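You operate a simulated robot arm through the tools that you are given. There is no shell and no other tool.

The job below is to be done with a simulated robot arm. You get a single attempt, and the scene is never put back.

Task
Put things in order on the top of the loading table. At the end: the yellow pad is on the checked plate; the long black housing (marked "LEFT") is on the brown carton (marked "BANDS"); the long teal housing (marked "RIGHT") stands where the short grey housing (marked "RIGHT") stood; the short grey housing stands where the long black housing stood; whatever was shut is shut again. Leave all else as you found it, and nothing knocked over.

It is judged by the outcome, as a careful person would: the job done as asked, and still so three seconds after it is handed in. It fails if anything else is knocked over, pushed out of place, dropped, spilled or broken.

Robot
A 6-joint arm with a two-finger parallel gripper, fixed in place. Base frame: the origin is at the foot of the arm, x ahead of it, y to its left, z up; the work surface is at about z = 0.86. Units: m, degrees, N and s.
With the tool pointing down near the work surface it reaches from about 0.26 to 0.68 m from the base axis. Its first joint turns from -66.0 to 66.0 degrees. Payload 2.9 kg.
The tool frame sits at the grasp point between the pads (the TCP): z along the fingers, y along the line on which they close. The tips reach 0.03 m beyond it. Largest opening 0.11 m; finger width 0.02, thickness 0.01; the body of the gripper, 0.048 by 0.112 m, starts 0.055 m behind the TCP.
Orientation is that of the tool frame in the base frame, as a unit quaternion [w, x, y, z]. With the fingers straight down and closing along the base's y, the tool's x points along the base's -x, its y along +y and its z along -z.

Tools
- The arm moves only by the tool nudge_tool. Its argument "moves" is one flat list of numbers, 6 for each row, row after row: the shift along the tool's x, y, z in units of 400 mm (1.0 is 400 mm), then the turn, a rotation vector about the tool's x, y, z in units of 90 degrees (1.0 is 90 degrees). In form: [tx, ty, tz, ax, ay, az, tx, ty, tz, ax, ay, az, ...]. A call has 1 to 20 rows; each row is the pose to reach, as a shift and turn from the pose commanded when the call began, along the tool's axes at that moment. "jaw" is the opening, from 0 (shut) to 1 (fully open), set as the call begins (left out, the last holds). A call with a number of a shift or a turn outside -1 to 1 is refused whole. Rows are played at 5 a second. More than 0.05 m and 8.6 degrees between two rows, or a gripper value outside its range, and nothing of the call is played. A pose out of reach is approached as far as the arm can. The call stops where the force on the tool passes 40 N (or 10 N more than at its start, if that is more) or the arm is blocked; 0.2 s more then pass. The fingers move at their own pace (about 0.108 m/s each) and stop on an object; they squeeze with about 26 N. The grip force told is the motor's: it shows also when the fingers shut on nothing. Time passes only in rows, and 0.2 s behind the last, so rows that repeat a pose let the fingers close. It gives the time, the measured TCP pose, the force on the tool (base axes), the opening and the grip force at its end, in the units of the frame above (readings bear some noise), with the torque about the TCP (base axes, N m) and any sound that the robot's microphone picked up.
- Cameras (640 x 400 px; columns grow to the right, rows downward): "scene" is fixed at [0.0498, 0.4161, 1.389]; the picture's right is [-0.94, -0.33, 0.00], its down [-0.17, 0.48, -0.86] and it looks along [0.29, -0.81, -0.51] (base axes); focal length 341 px, centre (320, 200). "wrist" rides on the gripper at [0.072, 0.017, -0.103] in the tool frame; the picture's right is [-0.23, 0.97, 0.00], its down [-0.76, -0.18, -0.62] and it looks along [-0.61, -0.14, 0.78] (tool axes); focal length 222 px, centre (320, 200).
- camera(camera): a new picture of that camera. No time passes.
- point_at(camera, pixels): for up to 12 pixels [column, row] of the newest picture of that camera ("zoom" is the newest enlarged one), the place [x, y, z] in the base frame of the surface seen there, good to about 0.002 m. No time passes.
- inspect(camera, box): a new picture of the part [left, top, right, bottom] of that camera's present view, enlarged. No time passes.
- finish_job(): hands the job in; it is judged then, once.

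Open the gripper and draw the arm clear of the work before you hand the job in, unless the task says otherwise.

The tools are called after ">>>" by a JSON object that holds its "name" and its "arguments". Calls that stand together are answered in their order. nudge_tool: Moves the arm, as the interface text tells. Its arguments: {"type":"object","properties":{"moves":{"type":"array","items":{"type":"number"}},"jaw":{"type":"number"}},"required":["moves"]} The other tools are called the same way: camera (camera) takes a picture; point_at (camera, pixels) gives the place of the surface under pixels of a picture; inspect (camera, box) takes an enlarged picture of a part of a camera's view; finish_job () hands the job in.

At the start:

```text
time: 0.0
position: [0.3129, -0.1999, 1.1557]
tool_rot: [0.001, 0.001, 1.0, 0.0]
contact_force: [-0.6, 0.3, 0.0]
wrist_torque: [0.03, -0.01, 0.0]
grip_width: 0.11
finger_force: 0.1
```

scene: 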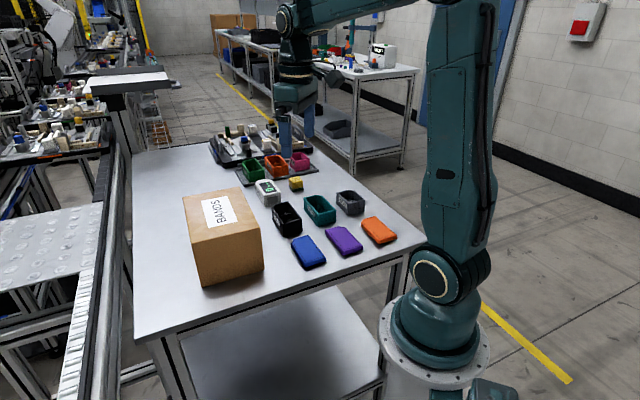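
wrist: 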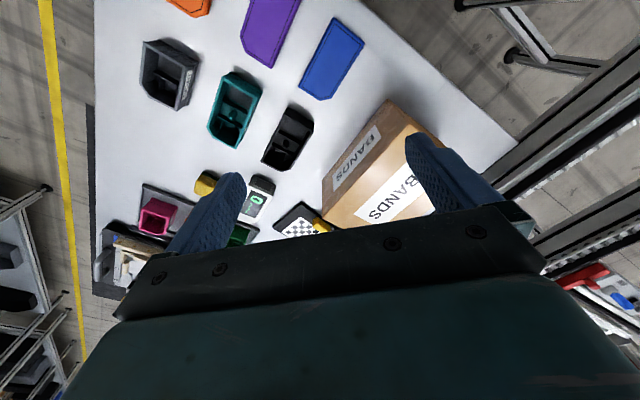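

I start by looking closely at the scene: the bins, plate and carton sit around pixels (180-400, 120-290) of the scene view. I enlarge those parts in both cameras.

>>> {"name": "inspect", "arguments": {"camera": "scene", "box": [180, 110, 420, 290]}}

>>> {"name": "inspect", "arguments": {"camera": "wrist", "box": [90, 0, 450, 270]}}

```text
2.22 times, centred on (300, 200) of scene
```

zoom: 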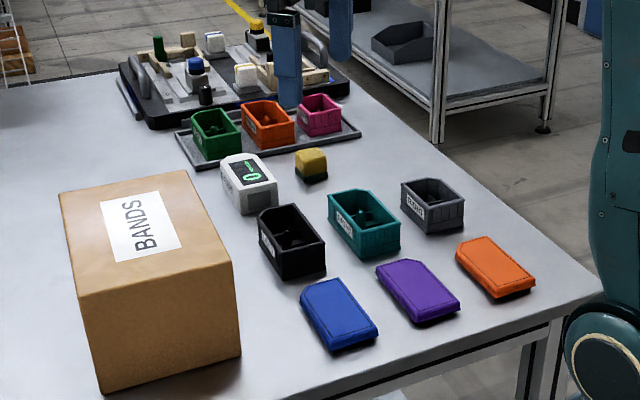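

```text
1.48 times, centred on (270, 135) of wrist
```

zoom: 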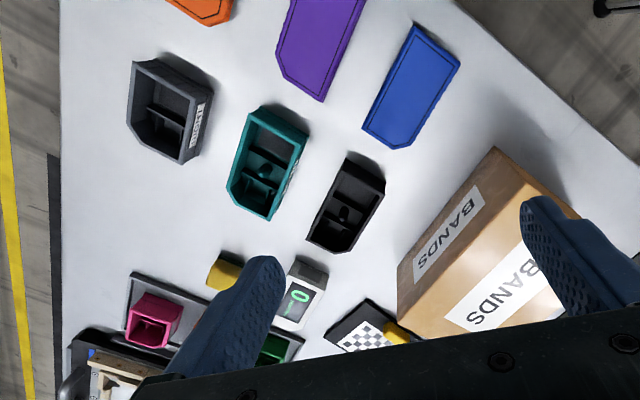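

The housings are open-top boxes; the checked plate is at wrist (300,222), partly hidden behind the carton from the scene camera, with something yellow beside it at (322,226). I measure points on the main objects in both views.

>>> {"name": "camera", "arguments": {"camera": "wrist"}}

>>> {"name": "point_at", "arguments": {"camera": "wrist", "pixels": [[300, 228], [322, 226], [205, 183], [258, 195], [168, 75], [235, 108], [287, 138], [350, 165], [155, 215], [332, 58], [270, 30], [120, 150]]}}

>>> {"name": "point_at", "arguments": {"camera": "scene", "pixels": [[296, 181], [296, 188], [268, 190], [287, 207], [320, 200], [350, 195], [222, 210], [252, 168], [275, 164], [299, 159], [308, 252], [379, 231]]}}

```text
taken
```

wrist: 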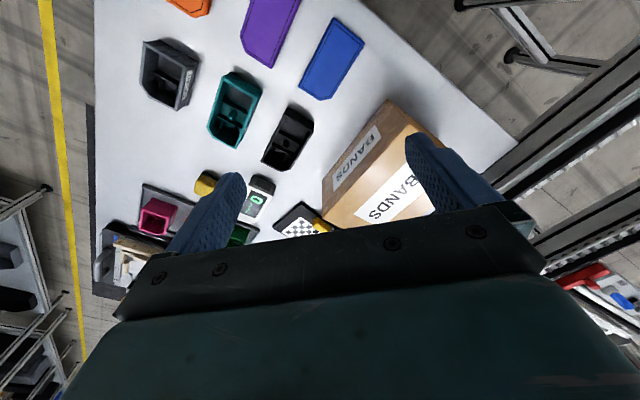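

```text
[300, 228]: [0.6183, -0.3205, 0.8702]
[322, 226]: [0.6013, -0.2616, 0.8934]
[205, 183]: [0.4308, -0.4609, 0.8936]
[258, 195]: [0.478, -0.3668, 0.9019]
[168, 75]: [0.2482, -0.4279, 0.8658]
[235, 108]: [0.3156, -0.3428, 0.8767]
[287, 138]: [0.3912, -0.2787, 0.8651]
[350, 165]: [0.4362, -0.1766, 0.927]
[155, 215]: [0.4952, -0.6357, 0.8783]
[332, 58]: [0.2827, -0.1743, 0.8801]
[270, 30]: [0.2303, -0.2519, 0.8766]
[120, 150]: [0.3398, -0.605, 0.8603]
```

```text
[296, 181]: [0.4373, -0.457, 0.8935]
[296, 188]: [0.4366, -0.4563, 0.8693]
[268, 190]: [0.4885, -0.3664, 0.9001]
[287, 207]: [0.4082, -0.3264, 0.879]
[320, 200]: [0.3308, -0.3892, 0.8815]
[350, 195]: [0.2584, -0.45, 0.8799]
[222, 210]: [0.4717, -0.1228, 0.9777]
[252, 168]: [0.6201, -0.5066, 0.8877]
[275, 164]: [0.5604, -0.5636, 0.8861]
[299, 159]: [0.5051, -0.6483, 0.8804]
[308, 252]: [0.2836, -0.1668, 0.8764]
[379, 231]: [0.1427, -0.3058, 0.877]
```

The plate centre is near (0.62,-0.32,0.87), the yellow pad near (0.435,-0.458,0.893), carton top near z 0.978. I move the hand outward at the same height to see the plate without fingers in the way.

>>> {"name": "nudge_tool", "arguments": {"moves": [-0.0835, -0.035, 0, 0, 0, 0, -0.167, -0.07, 0, 0, 0, 0, -0.2505, -0.105, 0, 0, 0, 0, -0.334, -0.14, 0, 0, 0, 0, -0.4175, -0.175, 0, 0, 0, 0], "jaw": 1}}

>>> {"name": "camera", "arguments": {"camera": "wrist"}}

>>> {"name": "camera", "arguments": {"camera": "scene"}}

```text
time: 1.2
position: [0.4794, -0.2692, 1.1526]
tool_rot: [0.001, 0.0, 1.0, 0.0]
contact_force: [-0.6, 0.3, -0.9]
wrist_torque: [0.01, 0.03, 0.02]
grip_width: 0.1099
finger_force: 0.1
```

```text
taken
```

wrist: 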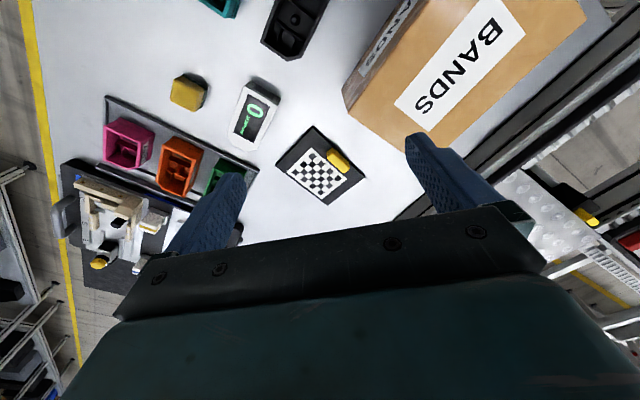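

```text
taken
```

scene: 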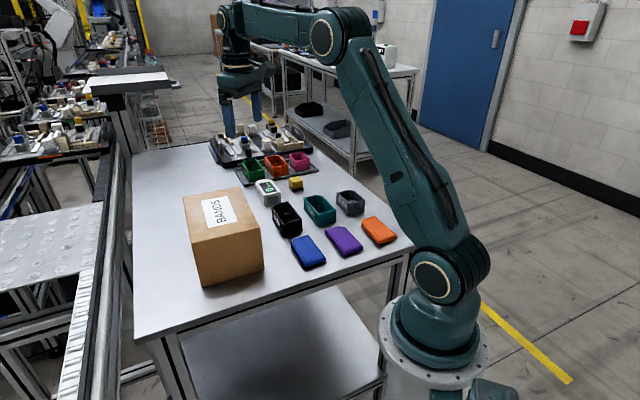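

Now the plate is visible at wrist (320,172), with a yellow lever or knob at (338,160). I enlarge it and the pad and measure.

>>> {"name": "inspect", "arguments": {"camera": "wrist", "box": [260, 110, 388, 190]}}

>>> {"name": "point_at", "arguments": {"camera": "wrist", "pixels": [[315, 127], [276, 164], [327, 205], [365, 177], [315, 175], [330, 154], [347, 168], [338, 160], [302, 155], [290, 175], [320, 196], [345, 180]]}}

>>> {"name": "inspect", "arguments": {"camera": "wrist", "box": [140, 50, 300, 150]}}

```text
5.00 times, centred on (324, 150) of wrist
```

zoom: 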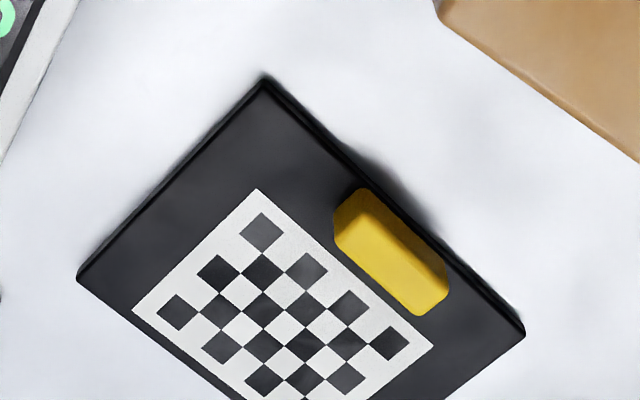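

```text
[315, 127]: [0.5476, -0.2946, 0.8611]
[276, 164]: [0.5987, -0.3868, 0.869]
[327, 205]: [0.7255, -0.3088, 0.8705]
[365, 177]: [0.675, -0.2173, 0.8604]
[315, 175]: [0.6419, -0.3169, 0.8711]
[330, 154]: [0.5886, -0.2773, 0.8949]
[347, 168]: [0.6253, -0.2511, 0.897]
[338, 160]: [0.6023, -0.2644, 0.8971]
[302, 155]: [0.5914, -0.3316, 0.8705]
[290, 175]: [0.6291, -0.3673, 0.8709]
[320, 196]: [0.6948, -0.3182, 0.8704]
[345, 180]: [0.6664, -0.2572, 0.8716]
```

```text
4.00 times, centred on (220, 100) of wrist
```

zoom: 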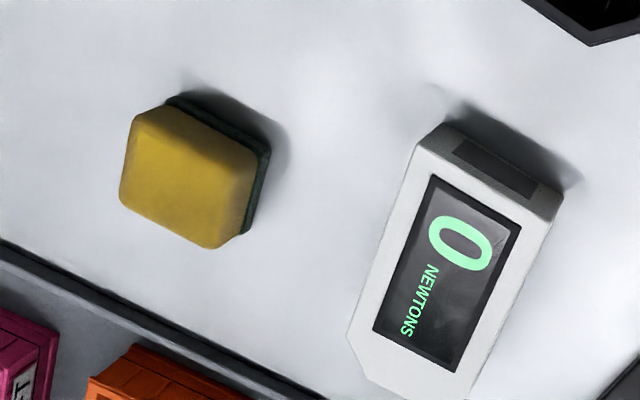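

The plate has corners near (0.548,-0.295), (0.599,-0.387), (0.726,-0.309), (0.675,-0.217); a yellow handle stands at its carton-side edge. The pad is a yellow/green sponge at wrist (187,92). Now I move back over the housings to look at them closely.

>>> {"name": "nudge_tool", "arguments": {"moves": [0.105, 0, 0.026, 0, 0, 0, 0.21, 0, 0.052, 0, 0, 0, 0.315, 0, 0.078, 0, 0, 0, 0.42, 0, 0.104, 0, 0, 0, 0.5235, 0, 0.13, 0, 0, 0]}}

>>> {"name": "camera", "arguments": {"camera": "wrist"}}

>>> {"name": "inspect", "arguments": {"camera": "wrist", "box": [100, 0, 340, 150]}}

```text
time: 2.4
position: [0.2701, -0.2714, 1.103]
tool_rot: [0.0, 0.0, 1.0, 0.0]
contact_force: [-1.0, 0.0, -0.7]
wrist_torque: [0.01, -0.04, 0.0]
grip_width: 0.1101
finger_force: 0.0
```

```text
taken
```

wrist: 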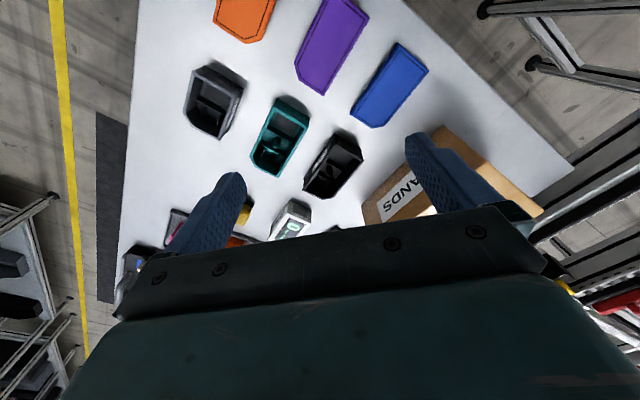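

```text
2.67 times, centred on (220, 75) of wrist
```

zoom: 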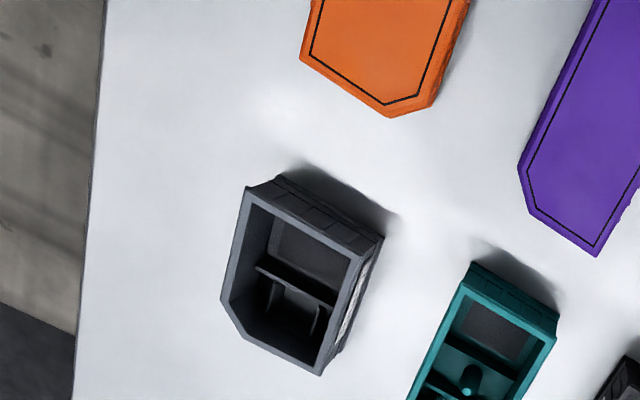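

The three housings show at wrist (213,100) grey, (280,137) teal, (333,165) black. I enlarge each to measure its rim corners.

>>> {"name": "inspect", "arguments": {"camera": "wrist", "box": [165, 50, 261, 150]}}

>>> {"name": "inspect", "arguments": {"camera": "wrist", "box": [230, 80, 390, 220]}}

```text
4.00 times, centred on (213, 100) of wrist
```

zoom: 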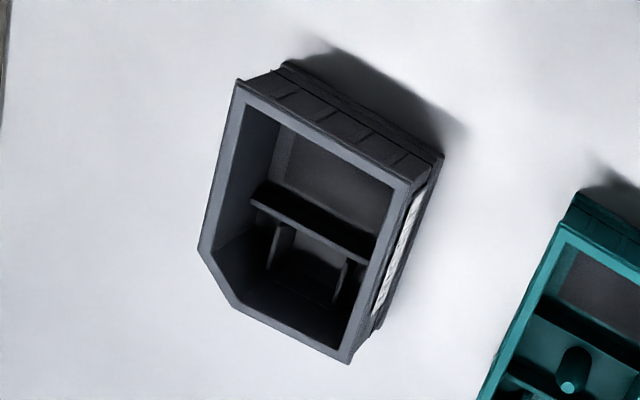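

```text
2.86 times, centred on (310, 150) of wrist
```

zoom: 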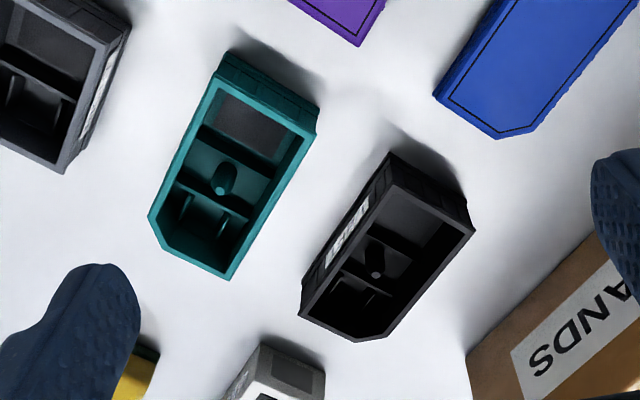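

I measure rim corners of black and teal in this enlarged view.

>>> {"name": "point_at", "arguments": {"camera": "zoom", "pixels": [[395, 188], [470, 233], [384, 337], [356, 339], [303, 312], [219, 90], [312, 133], [228, 275], [167, 247], [152, 216], [350, 250], [430, 285]]}}

>>> {"name": "inspect", "arguments": {"camera": "wrist", "box": [165, 50, 261, 150]}}

```text
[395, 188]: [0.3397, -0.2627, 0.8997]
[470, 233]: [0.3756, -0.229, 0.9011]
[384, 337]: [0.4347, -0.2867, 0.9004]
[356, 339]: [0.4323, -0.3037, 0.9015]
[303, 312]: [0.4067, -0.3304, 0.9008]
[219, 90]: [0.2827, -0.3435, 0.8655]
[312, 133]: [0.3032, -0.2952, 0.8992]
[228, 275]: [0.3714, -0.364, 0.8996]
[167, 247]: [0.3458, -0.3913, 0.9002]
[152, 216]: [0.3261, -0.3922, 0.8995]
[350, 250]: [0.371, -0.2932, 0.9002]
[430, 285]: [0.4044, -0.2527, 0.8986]
```

```text
4.00 times, centred on (213, 100) of wrist
```

zoom: 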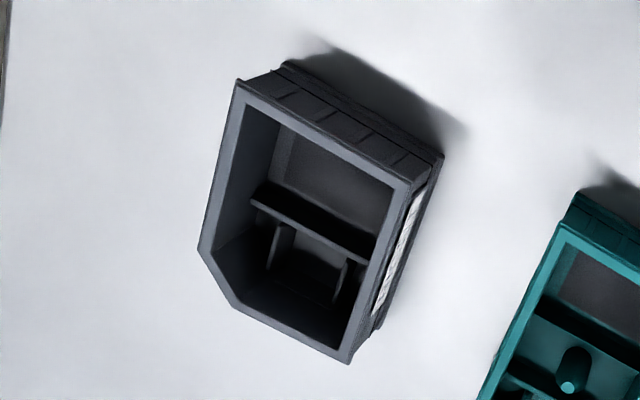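

Black: centre ≈ (0.391,-0.279), rim z 0.900, about 0.10 x 0.052, long axis at -45°. Teal: centre ≈ (0.320,-0.347), same yaw. Now the grey rim corners in the enlarged view.

>>> {"name": "point_at", "arguments": {"camera": "zoom", "pixels": [[242, 86], [406, 184], [347, 357], [240, 303], [203, 247], [225, 170], [375, 275], [240, 94], [400, 186], [345, 352], [290, 70], [440, 157]]}}

>>> {"name": "inspect", "arguments": {"camera": "scene", "box": [250, 160, 410, 260]}}

```text
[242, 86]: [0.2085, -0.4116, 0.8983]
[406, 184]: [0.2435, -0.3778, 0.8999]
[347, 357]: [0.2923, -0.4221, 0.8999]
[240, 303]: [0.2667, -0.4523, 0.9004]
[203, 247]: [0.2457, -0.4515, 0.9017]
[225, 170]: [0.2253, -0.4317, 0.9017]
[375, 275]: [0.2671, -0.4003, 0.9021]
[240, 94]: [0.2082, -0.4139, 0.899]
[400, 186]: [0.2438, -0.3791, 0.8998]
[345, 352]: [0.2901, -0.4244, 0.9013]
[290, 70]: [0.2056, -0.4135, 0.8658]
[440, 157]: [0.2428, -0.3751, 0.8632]
```

```text
4.00 times, centred on (330, 210) of scene
```

zoom: 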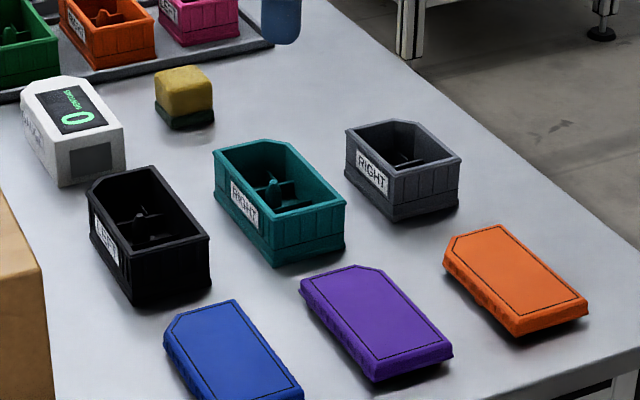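

Grey: centre ≈ (0.250,-0.418), about 0.068 x 0.051, same yaw; the three stand in a row 0.10 m apart. Next I measure the carton's top corners in the scene view and check its top up close.

>>> {"name": "camera", "arguments": {"camera": "scene"}}

>>> {"name": "inspect", "arguments": {"camera": "scene", "box": [170, 170, 282, 240]}}

>>> {"name": "point_at", "arguments": {"camera": "scene", "pixels": [[186, 197], [238, 190], [259, 220], [198, 233], [222, 210], [207, 193], [245, 200], [230, 225], [202, 282], [261, 262]]}}

```text
taken
```

scene: 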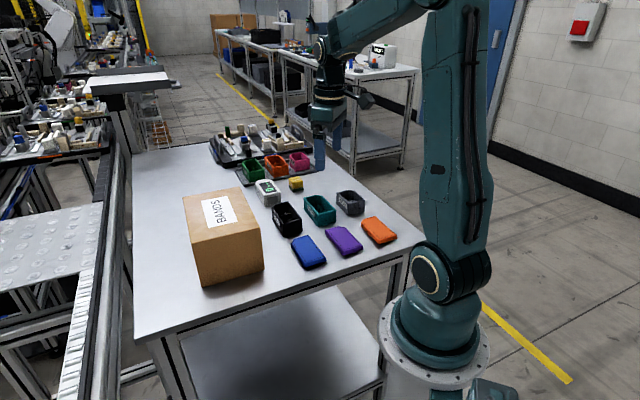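

```text
5.71 times, centred on (226, 205) of scene
```

zoom: 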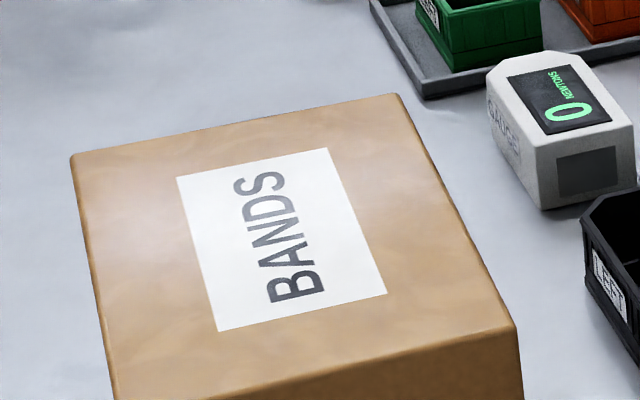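

```text
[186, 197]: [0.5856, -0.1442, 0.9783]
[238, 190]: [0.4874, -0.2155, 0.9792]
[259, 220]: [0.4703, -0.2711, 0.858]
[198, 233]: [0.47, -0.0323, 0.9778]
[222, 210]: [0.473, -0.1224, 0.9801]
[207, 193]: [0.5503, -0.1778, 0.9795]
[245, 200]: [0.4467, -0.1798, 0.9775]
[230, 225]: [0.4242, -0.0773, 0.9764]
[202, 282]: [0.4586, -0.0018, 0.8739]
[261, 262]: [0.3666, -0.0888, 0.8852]
```

The carton top is about 0.13 x 0.175 m, centre ≈ (0.477,-0.116), z 0.978, with its long side also near -45°, so black can be carried over without turning. I turn the hand 45° so the fingers close across the housings and move above black, jaw partly open.

>>> {"name": "nudge_tool", "arguments": {"moves": [-0.0502, -0.0037, 0.0208, 0, 0, 0.0833, -0.1004, -0.0075, 0.0417, 0, 0, 0.1667, -0.1506, -0.0112, 0.0625, 0, 0, 0.25, -0.2008, -0.015, 0.0833, 0, 0, 0.3333, -0.251, -0.0187, 0.1042, 0, 0, 0.4167, -0.3012, -0.0225, 0.125, 0, 0, 0.5], "jaw": 0.77}}

>>> {"name": "camera", "arguments": {"camera": "wrist"}}

>>> {"name": "camera", "arguments": {"camera": "scene"}}

```text
time: 3.8
position: [0.3922, -0.2779, 1.0514]
tool_rot: [-0.001, 0.383, 0.924, 0.001]
contact_force: [0.1, 0.4, 0.8]
wrist_torque: [0.01, 0.0, 0.01]
grip_width: 0.0848
finger_force: 0.1
```

```text
taken
```

wrist: 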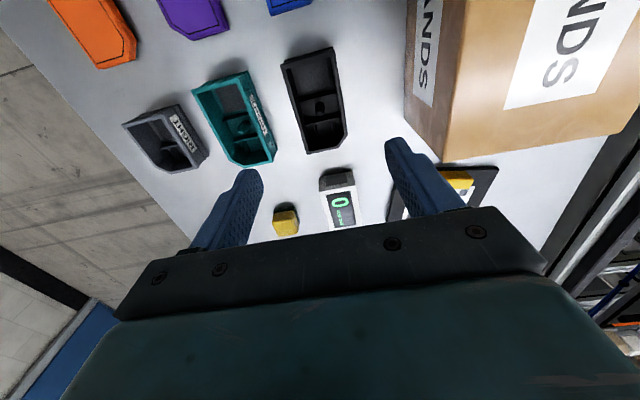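

```text
taken
```

scene: 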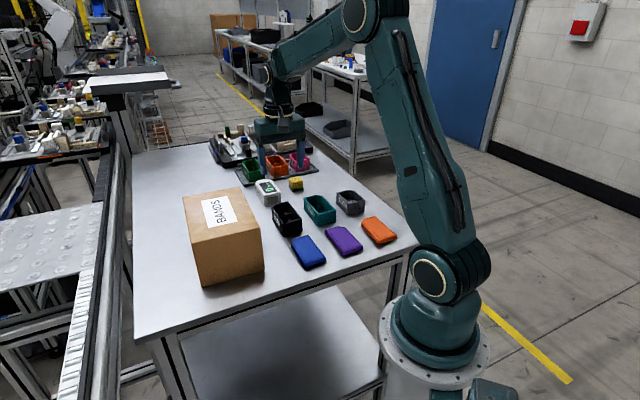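

The yaw is right; black is at wrist (315,100). I enlarge and remeasure black's rim for a more exact centre before going down.

>>> {"name": "inspect", "arguments": {"camera": "wrist", "box": [259, 40, 371, 160]}}

```text
3.33 times, centred on (315, 100) of wrist
```

zoom: 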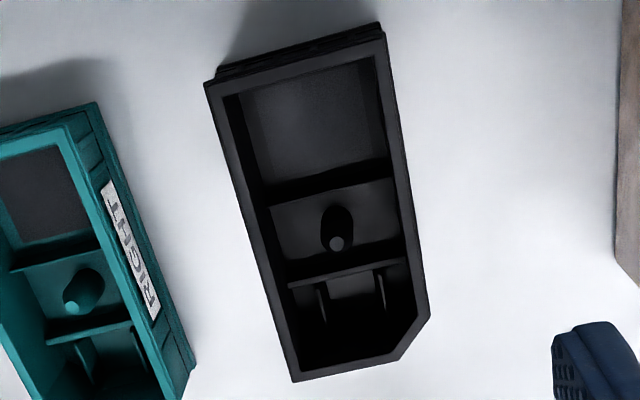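

>>> {"name": "point_at", "arguments": {"camera": "zoom", "pixels": [[209, 88], [381, 38], [425, 316], [400, 357], [298, 378], [230, 150], [388, 100], [275, 300], [412, 240], [300, 62], [350, 368], [620, 150]]}}

```text
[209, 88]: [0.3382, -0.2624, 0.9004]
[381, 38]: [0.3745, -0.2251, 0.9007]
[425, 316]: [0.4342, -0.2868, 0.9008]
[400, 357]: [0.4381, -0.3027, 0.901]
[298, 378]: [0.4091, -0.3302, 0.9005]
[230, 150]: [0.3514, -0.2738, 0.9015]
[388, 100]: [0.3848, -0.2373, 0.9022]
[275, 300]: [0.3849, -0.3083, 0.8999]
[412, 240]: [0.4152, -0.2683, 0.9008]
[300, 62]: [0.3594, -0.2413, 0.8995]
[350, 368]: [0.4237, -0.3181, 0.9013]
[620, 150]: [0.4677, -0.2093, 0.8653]
```

The refined black centre is (0.391,-0.279), right under the TCP, width 0.052. I go straight down to TCP z ≈ 0.897 with the fingers either side of it.

>>> {"name": "nudge_tool", "arguments": {"moves": [0, 0, 0.08, 0, 0, 0, 0, 0, 0.16, 0, 0, 0, 0, 0, 0.24, 0, 0, 0, 0, 0, 0.3, 0, 0, 0, 0, 0, 0.35, 0, 0, 0, 0, 0, 0.39, 0, 0, 0]}}

>>> {"name": "camera", "arguments": {"camera": "scene"}}

>>> {"name": "camera", "arguments": {"camera": "wrist"}}

```text
time: 5.2
position: [0.394, -0.2777, 0.8953]
tool_rot: [-0.001, 0.382, 0.924, 0.0]
contact_force: [-0.6, -0.1, 0.6]
wrist_torque: [0.03, 0.01, 0.04]
grip_width: 0.0845
finger_force: 0.2
```

```text
taken
```

scene: 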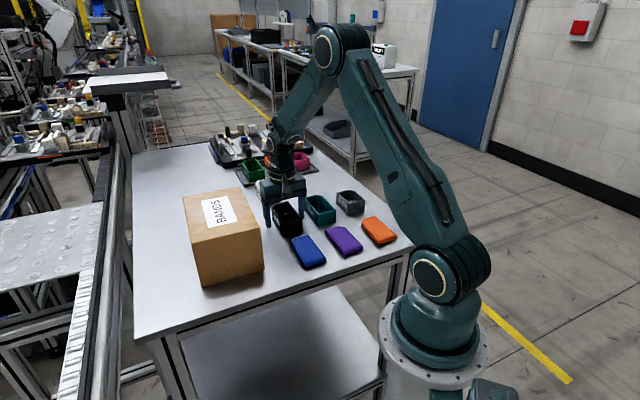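

```text
taken
```

wrist: 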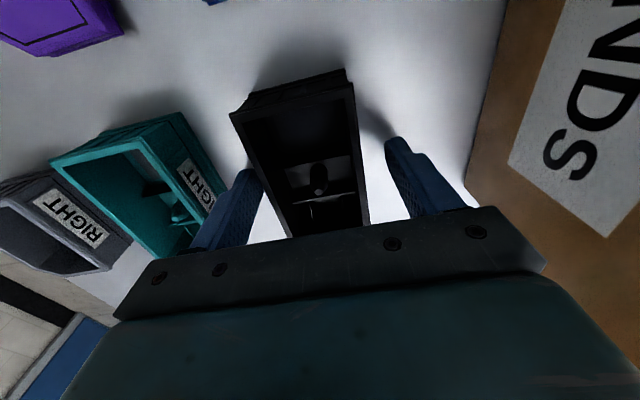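

The fingers stand on both sides of black with no contact. I close the jaw while holding the pose.

>>> {"name": "nudge_tool", "arguments": {"moves": [0, 0, 0, 0, 0, 0, 0, 0, 0, 0, 0, 0, 0, 0, 0, 0, 0, 0, 0, 0, 0, 0, 0, 0], "jaw": 0}}

>>> {"name": "camera", "arguments": {"camera": "wrist"}}

```text
time: 6.2
position: [0.3941, -0.2769, 0.8949]
tool_rot: [0.0, 0.383, 0.924, 0.0]
contact_force: [0.3, -0.2, 0.2]
wrist_torque: [0.02, -0.02, 0.0]
grip_width: 0.0534
finger_force: 25.8
```

```text
taken
```

wrist: 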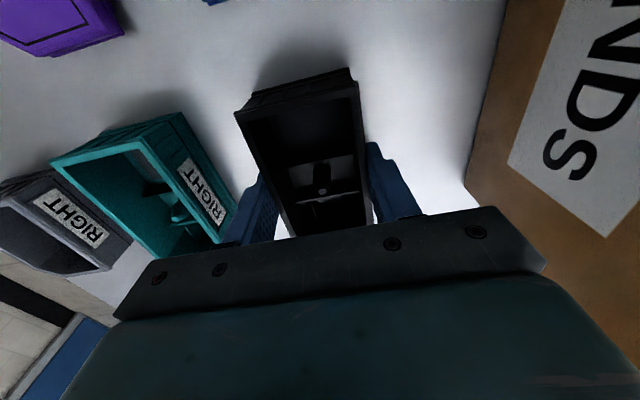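

Black is held (width 0.053, 26 N). I lift it 0.165 m straight up, then check.

>>> {"name": "nudge_tool", "arguments": {"moves": [0, 0, -0.05, 0, 0, 0, 0, 0, -0.13, 0, 0, 0, 0, 0, -0.21, 0, 0, 0, 0, 0, -0.29, 0, 0, 0, 0, 0, -0.37, 0, 0, 0, 0, 0, -0.4125, 0, 0, 0]}}

>>> {"name": "camera", "arguments": {"camera": "wrist"}}

>>> {"name": "camera", "arguments": {"camera": "scene"}}

```text
time: 7.6
position: [0.3928, -0.278, 1.0625]
tool_rot: [0.001, 0.383, 0.924, 0.0]
contact_force: [-1.1, 0.3, -1.6]
wrist_torque: [0.03, 0.0, -0.03]
grip_width: 0.0538
finger_force: 25.9
```

```text
taken
```

wrist: 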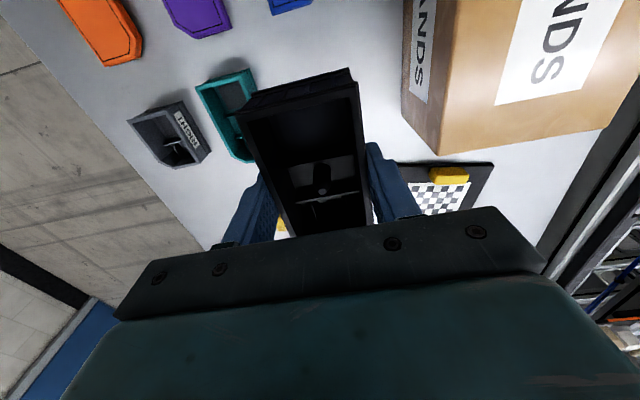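

```text
taken
```

scene: 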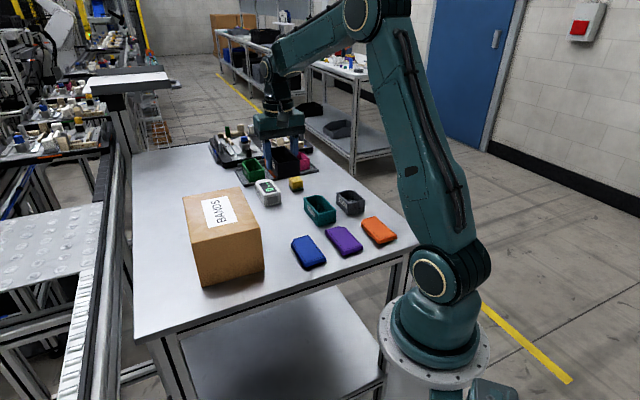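

Black hangs level in the grip. I measure carton top edge points from the wrist view (corner at (443,153), right end (610,125), label) to fix its centre.

>>> {"name": "point_at", "arguments": {"camera": "wrist", "pixels": [[444, 150], [606, 124], [450, 60], [458, 5], [525, 100], [560, 60], [630, 70], [520, 136]]}}

>>> {"name": "point_at", "arguments": {"camera": "scene", "pixels": [[185, 198], [239, 190], [259, 224], [192, 238], [201, 201], [231, 197], [237, 220], [207, 227], [225, 230], [249, 205]]}}

```text
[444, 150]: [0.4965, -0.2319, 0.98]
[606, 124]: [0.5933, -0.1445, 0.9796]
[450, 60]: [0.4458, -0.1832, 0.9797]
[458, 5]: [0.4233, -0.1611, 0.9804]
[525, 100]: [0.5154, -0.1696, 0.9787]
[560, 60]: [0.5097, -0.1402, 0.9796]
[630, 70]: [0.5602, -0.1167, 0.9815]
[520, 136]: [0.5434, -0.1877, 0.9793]
```

```text
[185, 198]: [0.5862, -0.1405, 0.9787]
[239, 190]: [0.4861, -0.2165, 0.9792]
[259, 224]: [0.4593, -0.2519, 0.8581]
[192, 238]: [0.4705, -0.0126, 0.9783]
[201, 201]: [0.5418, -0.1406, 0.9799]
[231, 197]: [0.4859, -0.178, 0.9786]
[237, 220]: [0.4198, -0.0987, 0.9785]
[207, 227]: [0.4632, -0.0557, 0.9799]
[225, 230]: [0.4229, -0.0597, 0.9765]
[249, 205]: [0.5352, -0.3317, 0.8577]
```

The carton centre is ≈ (0.481,-0.121), top z 0.979. I carry black level to above that point.

>>> {"name": "nudge_tool", "arguments": {"moves": [0.0251, 0.0873, 0, 0, 0, 0, 0.0502, 0.1746, 0, 0, 0, 0, 0.0753, 0.262, 0, 0, 0, 0, 0.1004, 0.3493, 0, 0, 0, 0, 0.1255, 0.4366, 0, 0, 0, 0, 0.1255, 0.4366, 0, 0, 0, 0]}}

>>> {"name": "camera", "arguments": {"camera": "scene"}}

>>> {"name": "camera", "arguments": {"camera": "wrist"}}

```text
time: 9.0
position: [0.4803, -0.1174, 1.0627]
tool_rot: [0.001, 0.383, 0.924, 0.0]
contact_force: [0.4, 0.3, -1.0]
wrist_torque: [-0.03, 0.0, 0.03]
grip_width: 0.0537
finger_force: 25.8
```

```text
taken
```

scene: 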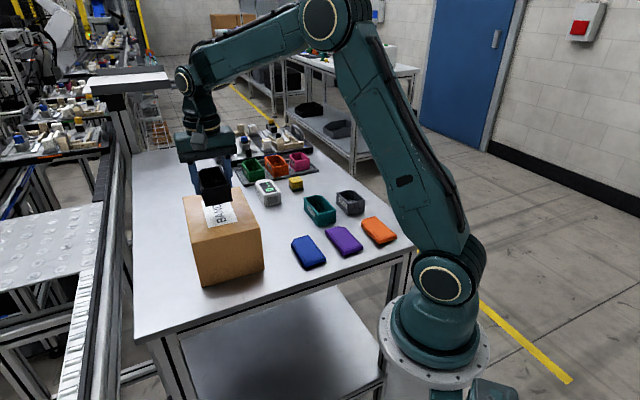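

```text
taken
```

wrist: 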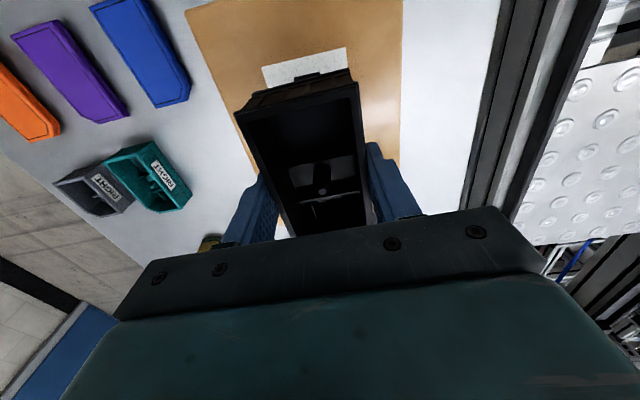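

Black is above the carton's middle. I lower it until it just touches the top.

>>> {"name": "nudge_tool", "arguments": {"moves": [0, 0, 0.04, 0, 0, 0, 0, 0, 0.08, 0, 0, 0, 0, 0, 0.1, 0, 0, 0, 0, 0, 0.109, 0, 0, 0]}}

>>> {"name": "inspect", "arguments": {"camera": "scene", "box": [160, 150, 288, 250]}}

```text
time: 10.0
position: [0.4805, -0.1195, 1.0194]
tool_rot: [0.0, 0.383, 0.924, 0.0]
contact_force: [0.8, -0.1, -0.3]
wrist_torque: [0.01, -0.01, 0.0]
grip_width: 0.0538
finger_force: 26.1
```

```text
4.00 times, centred on (224, 200) of scene
```

zoom: 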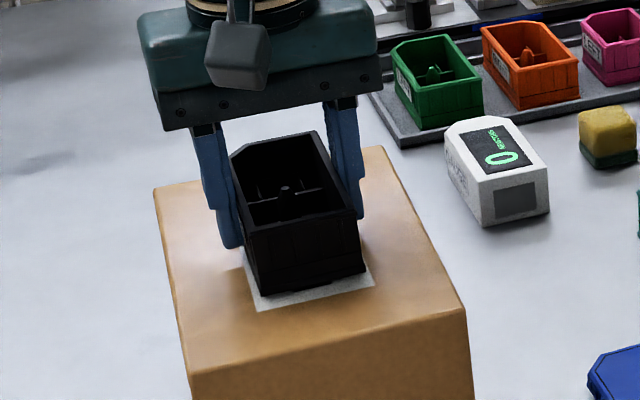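

The gap to the carton is a millimetre or two. I lower a little more in small steps, watching the force.

>>> {"name": "nudge_tool", "arguments": {"moves": [0, 0, 0.004, 0, 0, 0, 0, 0, 0.007, 0, 0, 0]}}

>>> {"name": "point_at", "arguments": {"camera": "zoom", "pixels": [[265, 290], [362, 268], [270, 240], [355, 215], [322, 136], [232, 155]]}}

```text
time: 10.6
position: [0.4812, -0.1199, 1.0156]
tool_rot: [0.0, 0.382, 0.924, -0.001]
contact_force: [-0.1, 0.3, -1.0]
wrist_torque: [-0.03, -0.03, 0.07]
grip_width: 0.0537
finger_force: 25.9
```

```text
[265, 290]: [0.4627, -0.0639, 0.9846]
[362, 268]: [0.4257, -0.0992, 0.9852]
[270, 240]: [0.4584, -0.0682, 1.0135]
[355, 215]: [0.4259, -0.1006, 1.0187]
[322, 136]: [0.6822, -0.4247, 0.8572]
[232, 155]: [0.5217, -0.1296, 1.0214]
```

No contact yet (about 1 mm left). Two more small steps down.

>>> {"name": "nudge_tool", "arguments": {"moves": [0, 0, 0.003, 0, 0, 0, 0, 0, 0.005, 0, 0, 0]}}

```text
time: 11.2
position: [0.4798, -0.1207, 1.0163]
tool_rot: [0.002, 0.383, 0.924, 0.001]
contact_force: [-3.7, 3.2, 19.9]
wrist_torque: [-0.02, 0.19, 0.0]
grip_width: 0.0535
finger_force: 25.5
```

Contact is firm (20 N), so black stands on the carton. I ease up 1.2 mm to relieve the push and then open the jaw.

>>> {"name": "nudge_tool", "arguments": {"moves": [0, 0, -0.003, 0, 0, 0]}}

>>> {"name": "nudge_tool", "arguments": {"moves": [0, 0, 0, 0, 0, 0, 0, 0, 0, 0, 0, 0, 0, 0, 0, 0, 0, 0], "jaw": 0.77}}

```text
time: 11.6
position: [0.4815, -0.1196, 1.0147]
tool_rot: [0.0, 0.382, 0.924, 0.0]
contact_force: [1.9, 2.1, 9.9]
wrist_torque: [-0.22, -0.47, 0.16]
grip_width: 0.0537
finger_force: 26.1
```

```text
time: 12.4
position: [0.4779, -0.1204, 1.0155]
tool_rot: [0.0, 0.383, 0.924, 0.0]
contact_force: [0.4, 0.9, 0.3]
wrist_torque: [0.0, 0.0, -0.02]
grip_width: 0.0844
finger_force: 0.0
```

The jaw is open and the force is back to zero. I lift straight up and look at black on the carton.

>>> {"name": "nudge_tool", "arguments": {"moves": [0, 0, -0.05, 0, 0, 0, 0, 0, -0.12, 0, 0, 0, 0, 0, -0.2, 0, 0, 0]}}

>>> {"name": "camera", "arguments": {"camera": "scene"}}

>>> {"name": "inspect", "arguments": {"camera": "scene", "box": [160, 150, 288, 250]}}

>>> {"name": "camera", "arguments": {"camera": "wrist"}}

```text
time: 13.2
position: [0.48, -0.1196, 1.0968]
tool_rot: [0.0, 0.383, 0.924, 0.001]
contact_force: [-0.1, 1.0, -0.2]
wrist_torque: [-0.01, -0.02, 0.03]
grip_width: 0.0846
finger_force: 0.1
```

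```text
taken
```

scene: 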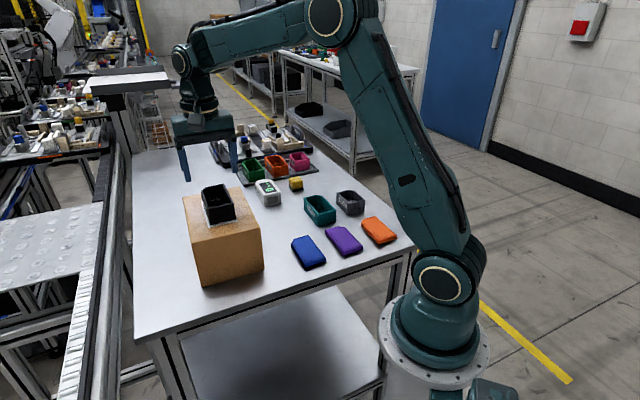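

```text
4.00 times, centred on (224, 200) of scene
```

zoom: 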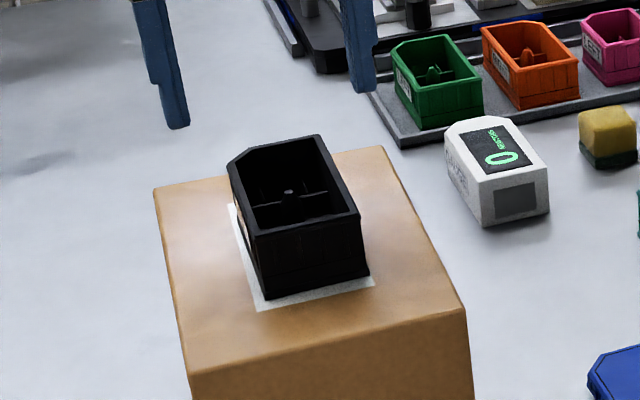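

```text
taken
```

wrist: 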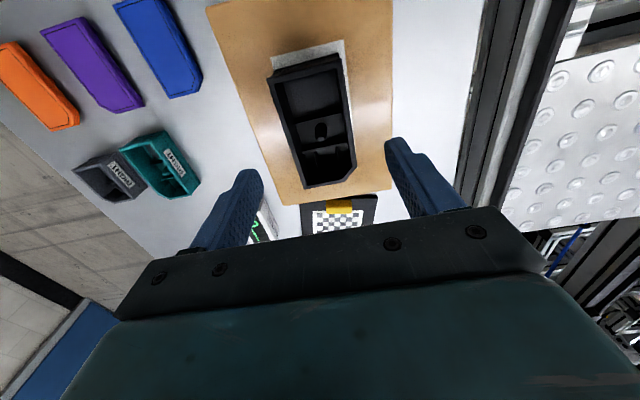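

Black stands squarely on the carton. Next I move at height to above the grey housing at (0.250,-0.418), descending only after clear of the carton.

>>> {"name": "nudge_tool", "arguments": {"moves": [-0.0135, -0.1034, 0, 0, 0, 0, -0.027, -0.2069, 0, 0, 0, 0, -0.0405, -0.3103, 0, 0, 0, 0, -0.054, -0.4137, 0, 0, 0, 0, -0.0674, -0.5172, 0, 0, 0, 0, -0.0809, -0.6206, 0.02, 0, 0, 0, -0.0944, -0.724, 0.04, 0, 0, 0, -0.1079, -0.8275, 0.06, 0, 0, 0, -0.1214, -0.9309, 0.0875, 0, 0, 0, -0.1214, -0.9309, 0.0875, 0, 0, 0]}}

>>> {"name": "camera", "arguments": {"camera": "wrist"}}

>>> {"name": "camera", "arguments": {"camera": "scene"}}

```text
time: 15.4
position: [0.2482, -0.4176, 1.0567]
tool_rot: [0.0, 0.382, 0.924, 0.0]
contact_force: [0.0, -0.3, 0.6]
wrist_torque: [0.01, -0.01, -0.02]
grip_width: 0.0847
finger_force: 0.0
```

```text
taken
```

wrist: 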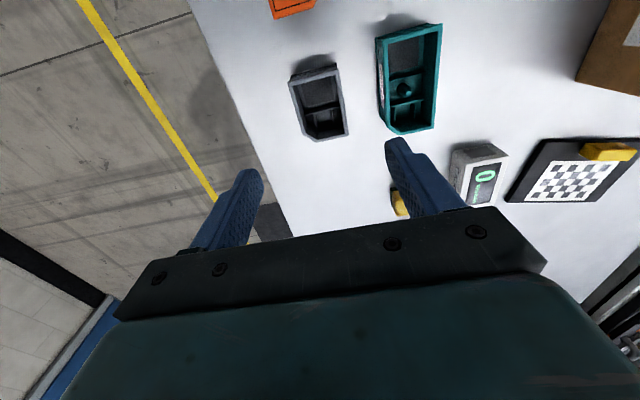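

```text
taken
```

scene: 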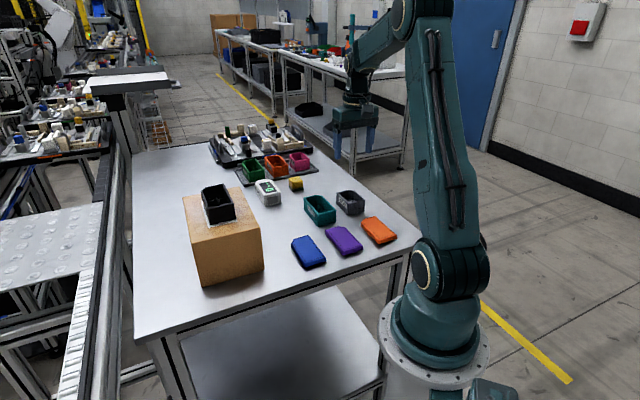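

The hand is over grey, seen at wrist (320,100). I enlarge it to refine its centre and size.

>>> {"name": "inspect", "arguments": {"camera": "wrist", "box": [272, 50, 368, 150]}}

```text
4.00 times, centred on (320, 100) of wrist
```

zoom: 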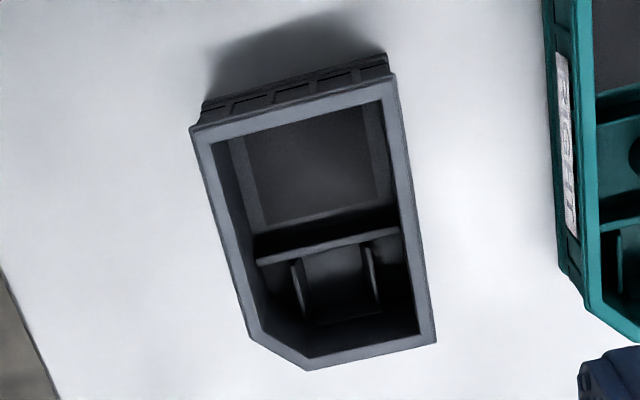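

>>> {"name": "point_at", "arguments": {"camera": "zoom", "pixels": [[194, 132], [393, 80], [432, 338], [310, 366], [252, 335], [222, 232], [414, 210], [290, 108], [375, 352], [578, 240], [560, 60], [340, 140]]}}

```text
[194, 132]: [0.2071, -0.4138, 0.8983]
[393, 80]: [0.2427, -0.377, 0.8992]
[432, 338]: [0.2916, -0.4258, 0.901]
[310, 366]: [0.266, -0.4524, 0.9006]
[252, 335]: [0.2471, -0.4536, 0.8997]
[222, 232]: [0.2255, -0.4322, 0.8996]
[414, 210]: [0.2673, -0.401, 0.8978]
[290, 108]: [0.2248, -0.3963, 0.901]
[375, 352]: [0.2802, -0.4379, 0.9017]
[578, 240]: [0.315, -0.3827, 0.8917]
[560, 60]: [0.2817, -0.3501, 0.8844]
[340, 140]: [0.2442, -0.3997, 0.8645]
```

Grey centre is ≈ (0.249,-0.420), nearly under the TCP; gaps to teal are about 0.047 m, enough for a finger. I go down around it.

>>> {"name": "nudge_tool", "arguments": {"moves": [0, -0.003, 0.09, 0, 0, 0, 0, -0.003, 0.18, 0, 0, 0, 0, -0.003, 0.26, 0, 0, 0, 0, -0.003, 0.32, 0, 0, 0, 0, -0.003, 0.37, 0, 0, 0, 0, -0.003, 0.407, 0, 0, 0]}}

>>> {"name": "camera", "arguments": {"camera": "wrist"}}

```text
time: 16.8
position: [0.2474, -0.4192, 0.8956]
tool_rot: [0.0, 0.383, 0.924, 0.0]
contact_force: [0.6, -1.4, -0.7]
wrist_torque: [0.0, 0.01, 0.03]
grip_width: 0.0847
finger_force: 0.1
```

```text
taken
```

wrist: 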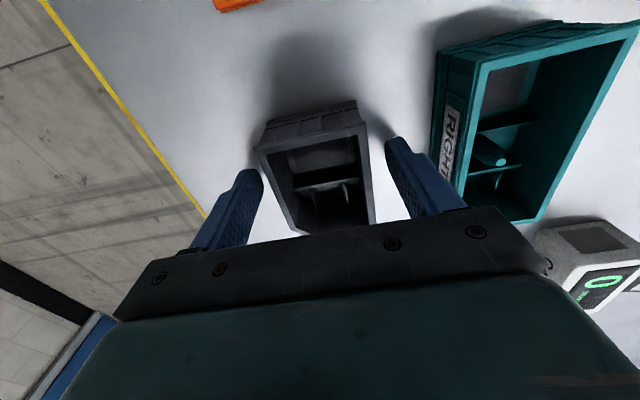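

The fingers straddle grey evenly, clear of teal. I close the jaw.

>>> {"name": "nudge_tool", "arguments": {"moves": [0, 0, 0, 0, 0, 0, 0, 0, 0, 0, 0, 0, 0, 0, 0, 0, 0, 0, 0, 0, 0, 0, 0, 0], "jaw": 0}}

>>> {"name": "camera", "arguments": {"camera": "wrist"}}

```text
time: 17.8
position: [0.2476, -0.4184, 0.8972]
tool_rot: [0.0, 0.383, 0.924, 0.001]
contact_force: [1.1, -0.6, 0.0]
wrist_torque: [0.01, 0.01, 0.0]
grip_width: 0.0535
finger_force: 26.4
```

```text
taken
```

wrist: 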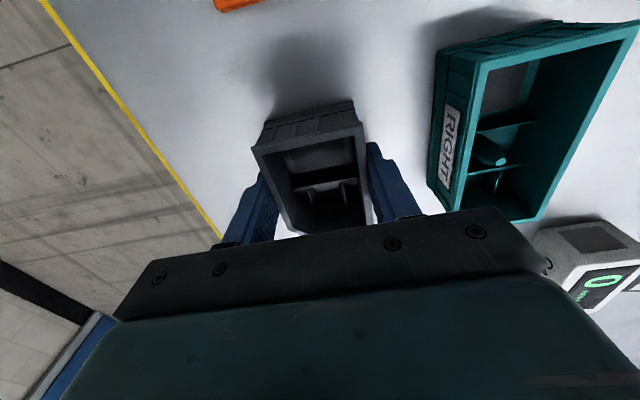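

Grey is held (0.0535 wide). I lift 0.12 m, carry it over teal 0.2 m along the row to black's old spot, staying high.

>>> {"name": "nudge_tool", "arguments": {"moves": [0, 0, -0.05, 0, 0, 0, 0, 0, -0.13, 0, 0, 0, 0, 0, -0.21, 0, 0, 0, 0, 0, -0.3, 0, 0, 0, 0, 0.1, -0.3, 0, 0, 0, 0, 0.2, -0.3, 0, 0, 0, 0, 0.3, -0.3, 0, 0, 0, -0.002, 0.4, -0.3, 0, 0, 0, -0.0025, 0.495, -0.3, 0, 0, 0, -0.0025, 0.495, -0.3, 0, 0, 0]}}

>>> {"name": "camera", "arguments": {"camera": "wrist"}}

>>> {"name": "camera", "arguments": {"camera": "scene"}}

```text
time: 20.0
position: [0.3902, -0.2764, 1.0151]
tool_rot: [0.0, 0.383, 0.924, 0.0]
contact_force: [-0.2, 0.1, -1.4]
wrist_torque: [-0.04, -0.03, 0.01]
grip_width: 0.0535
finger_force: 25.9
```

```text
taken
```

wrist: 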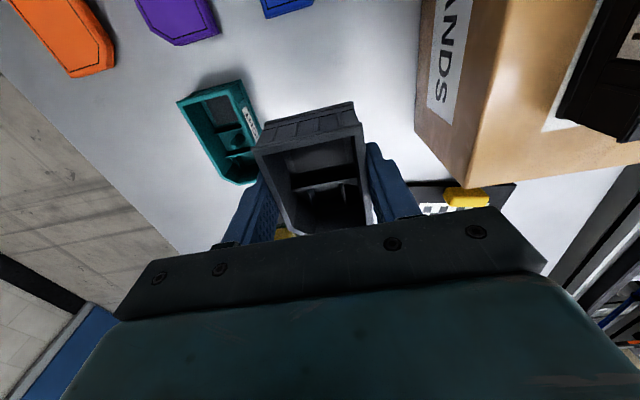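

```text
taken
```

scene: 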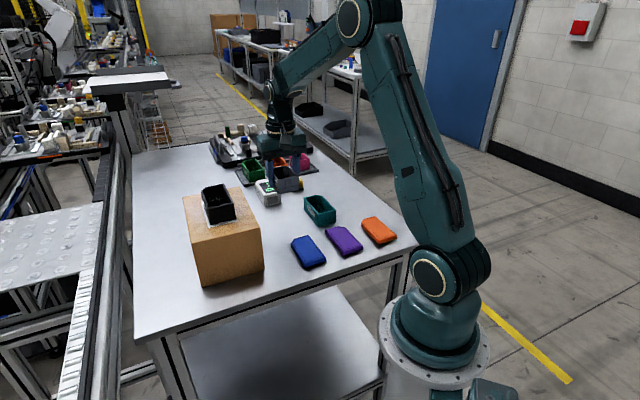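

The position reads w ≈ 0.080 along the row, matching black's old spot. I lower grey to just above the table.

>>> {"name": "nudge_tool", "arguments": {"moves": [0, 0, 0.08, 0, 0, 0, 0, 0, 0.16, 0, 0, 0, 0, 0, 0.23, 0, 0, 0, 0, 0, 0.27, 0, 0, 0, 0, 0, 0.29, 0, 0, 0, 0, 0, 0.296, 0, 0, 0]}}

```text
time: 21.4
position: [0.3904, -0.2784, 0.8983]
tool_rot: [0.0, 0.383, 0.924, 0.0]
contact_force: [-0.8, -0.2, -1.4]
wrist_torque: [0.0, 0.0, -0.03]
grip_width: 0.0541
finger_force: 25.8
```

Still in the air by about 1-2 mm. I lower in small steps until a light touch shows.

>>> {"name": "nudge_tool", "arguments": {"moves": [0, 0, 0.002, 0, 0, 0, 0, 0, 0.004, 0, 0, 0]}}

```text
time: 22.0
position: [0.3909, -0.2788, 0.8959]
tool_rot: [0.0, 0.382, 0.924, 0.0]
contact_force: [-0.2, -0.6, -0.8]
wrist_torque: [-0.01, -0.02, 0.03]
grip_width: 0.0536
finger_force: 25.8
```

>>> {"name": "nudge_tool", "arguments": {"moves": [0, 0, 0.0015, 0, 0, 0, 0, 0, 0.003, 0, 0, 0]}}

```text
time: 22.6
position: [0.3896, -0.2787, 0.896]
tool_rot: [0.001, 0.382, 0.924, -0.001]
contact_force: [-4.1, 5.8, 16.4]
wrist_torque: [0.26, 0.36, -0.08]
grip_width: 0.0535
finger_force: 26.3
```

Grey touches the table (16 N). I ease up 1 mm and open the jaw.

>>> {"name": "nudge_tool", "arguments": {"moves": [0, 0, -0.0022, 0, 0, 0]}}

>>> {"name": "nudge_tool", "arguments": {"moves": [0, 0, 0, 0, 0, 0, 0, 0, 0, 0, 0, 0, 0, 0, 0, 0, 0, 0], "jaw": 0.77}}

>>> {"name": "camera", "arguments": {"camera": "wrist"}}

```text
time: 23.0
position: [0.3894, -0.2784, 0.8954]
tool_rot: [0.0, 0.382, 0.924, 0.0]
contact_force: [-5.3, 3.0, 11.3]
wrist_torque: [0.15, 0.12, 0.08]
grip_width: 0.0536
finger_force: 26.3
```

```text
time: 23.8
position: [0.3909, -0.2789, 0.8974]
tool_rot: [-0.001, 0.383, 0.924, 0.0]
contact_force: [0.3, 0.3, 0.6]
wrist_torque: [-0.01, -0.03, 0.02]
grip_width: 0.0849
finger_force: 0.1
```

```text
taken
```

wrist: 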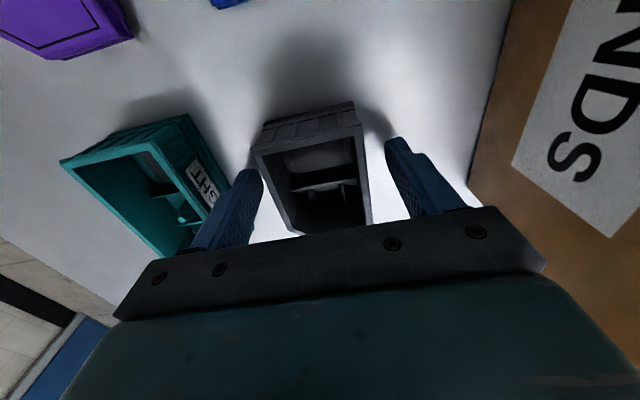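

Grey is released. I lift straight up and move 0.1 m back along the row to above teal.

>>> {"name": "nudge_tool", "arguments": {"moves": [0, 0, -0.06, 0, 0, 0, 0, 0, -0.15, 0, 0, 0, 0, 0, -0.25, 0, 0, 0, 0, 0, -0.35, 0, 0, 0, 0, 0, -0.4, 0, 0, 0, 0, -0.08, -0.4, 0, 0, 0, 0, -0.17, -0.4, 0, 0, 0, 0, -0.249, -0.4, 0, 0, 0, 0, -0.249, -0.4, 0, 0, 0]}}

>>> {"name": "camera", "arguments": {"camera": "wrist"}}

>>> {"name": "camera", "arguments": {"camera": "scene"}}

>>> {"name": "inspect", "arguments": {"camera": "wrist", "box": [265, 40, 425, 165]}}

```text
time: 25.8
position: [0.3213, -0.3514, 1.054]
tool_rot: [0.0, 0.383, 0.924, 0.0]
contact_force: [-0.6, 0.2, 0.7]
wrist_torque: [0.0, 0.04, 0.02]
grip_width: 0.0848
finger_force: 0.1
```

```text
taken
```

wrist: 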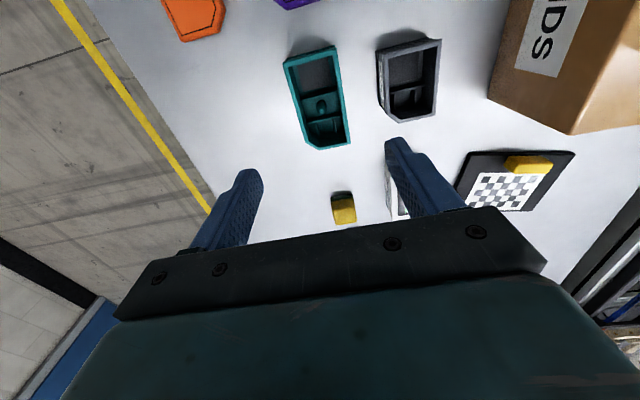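

```text
taken
```

scene: 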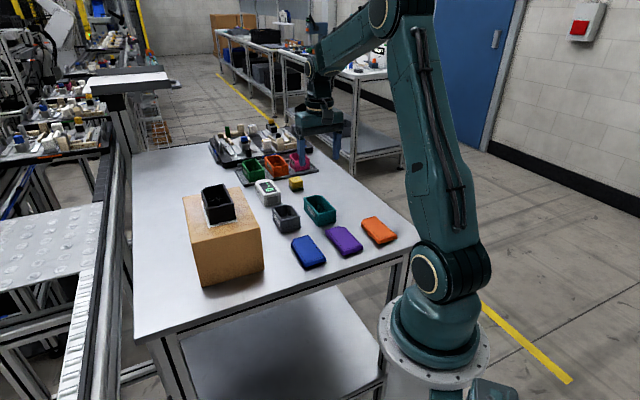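

```text
3.20 times, centred on (345, 102) of wrist
```

zoom: 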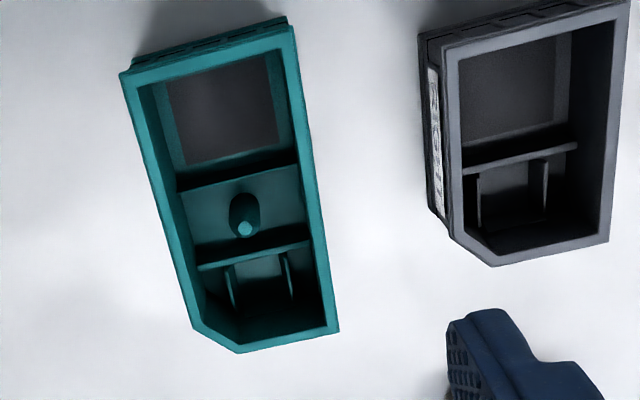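

Grey stands upright in black's old place. I measure teal's rim, and grey's rim to confirm its position.

>>> {"name": "point_at", "arguments": {"camera": "zoom", "pixels": [[125, 80], [290, 32], [336, 330], [238, 348], [197, 325], [150, 170], [310, 160], [450, 50], [627, 10], [606, 238], [494, 261], [454, 235]]}}

```text
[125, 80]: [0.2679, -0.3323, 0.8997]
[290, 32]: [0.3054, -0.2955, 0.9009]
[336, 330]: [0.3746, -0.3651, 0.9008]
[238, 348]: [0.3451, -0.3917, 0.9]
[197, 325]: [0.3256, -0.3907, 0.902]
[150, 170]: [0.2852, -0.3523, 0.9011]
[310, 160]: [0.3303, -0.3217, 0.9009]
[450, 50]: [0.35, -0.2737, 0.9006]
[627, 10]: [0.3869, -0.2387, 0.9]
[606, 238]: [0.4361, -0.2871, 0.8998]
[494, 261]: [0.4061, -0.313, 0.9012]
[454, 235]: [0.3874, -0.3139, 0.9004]
```

Grey is within ~2 mm of black's old centre. Teal's centre is right under the TCP, so I descend around it.

>>> {"name": "nudge_tool", "arguments": {"moves": [0, 0.002, 0.09, 0, 0, 0, 0, 0.002, 0.18, 0, 0, 0, 0, 0.002, 0.26, 0, 0, 0, 0, 0.002, 0.32, 0, 0, 0, 0, 0.002, 0.37, 0, 0, 0, 0, 0.002, 0.399, 0, 0, 0]}}

>>> {"name": "camera", "arguments": {"camera": "wrist"}}

```text
time: 27.2
position: [0.3194, -0.348, 0.8964]
tool_rot: [0.0, 0.382, 0.924, 0.001]
contact_force: [-0.8, 0.2, -0.7]
wrist_torque: [0.01, 0.0, -0.02]
grip_width: 0.0844
finger_force: 0.1
```

```text
taken
```

wrist: 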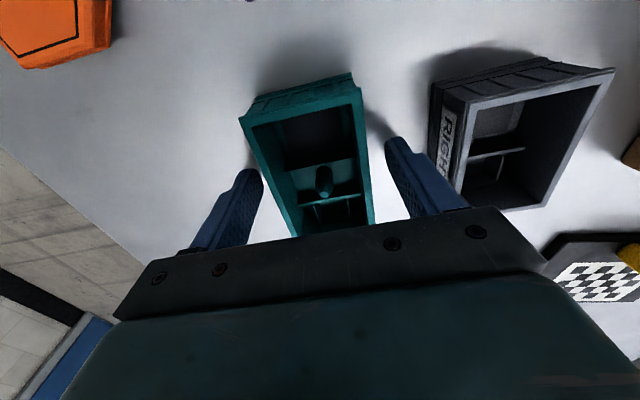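

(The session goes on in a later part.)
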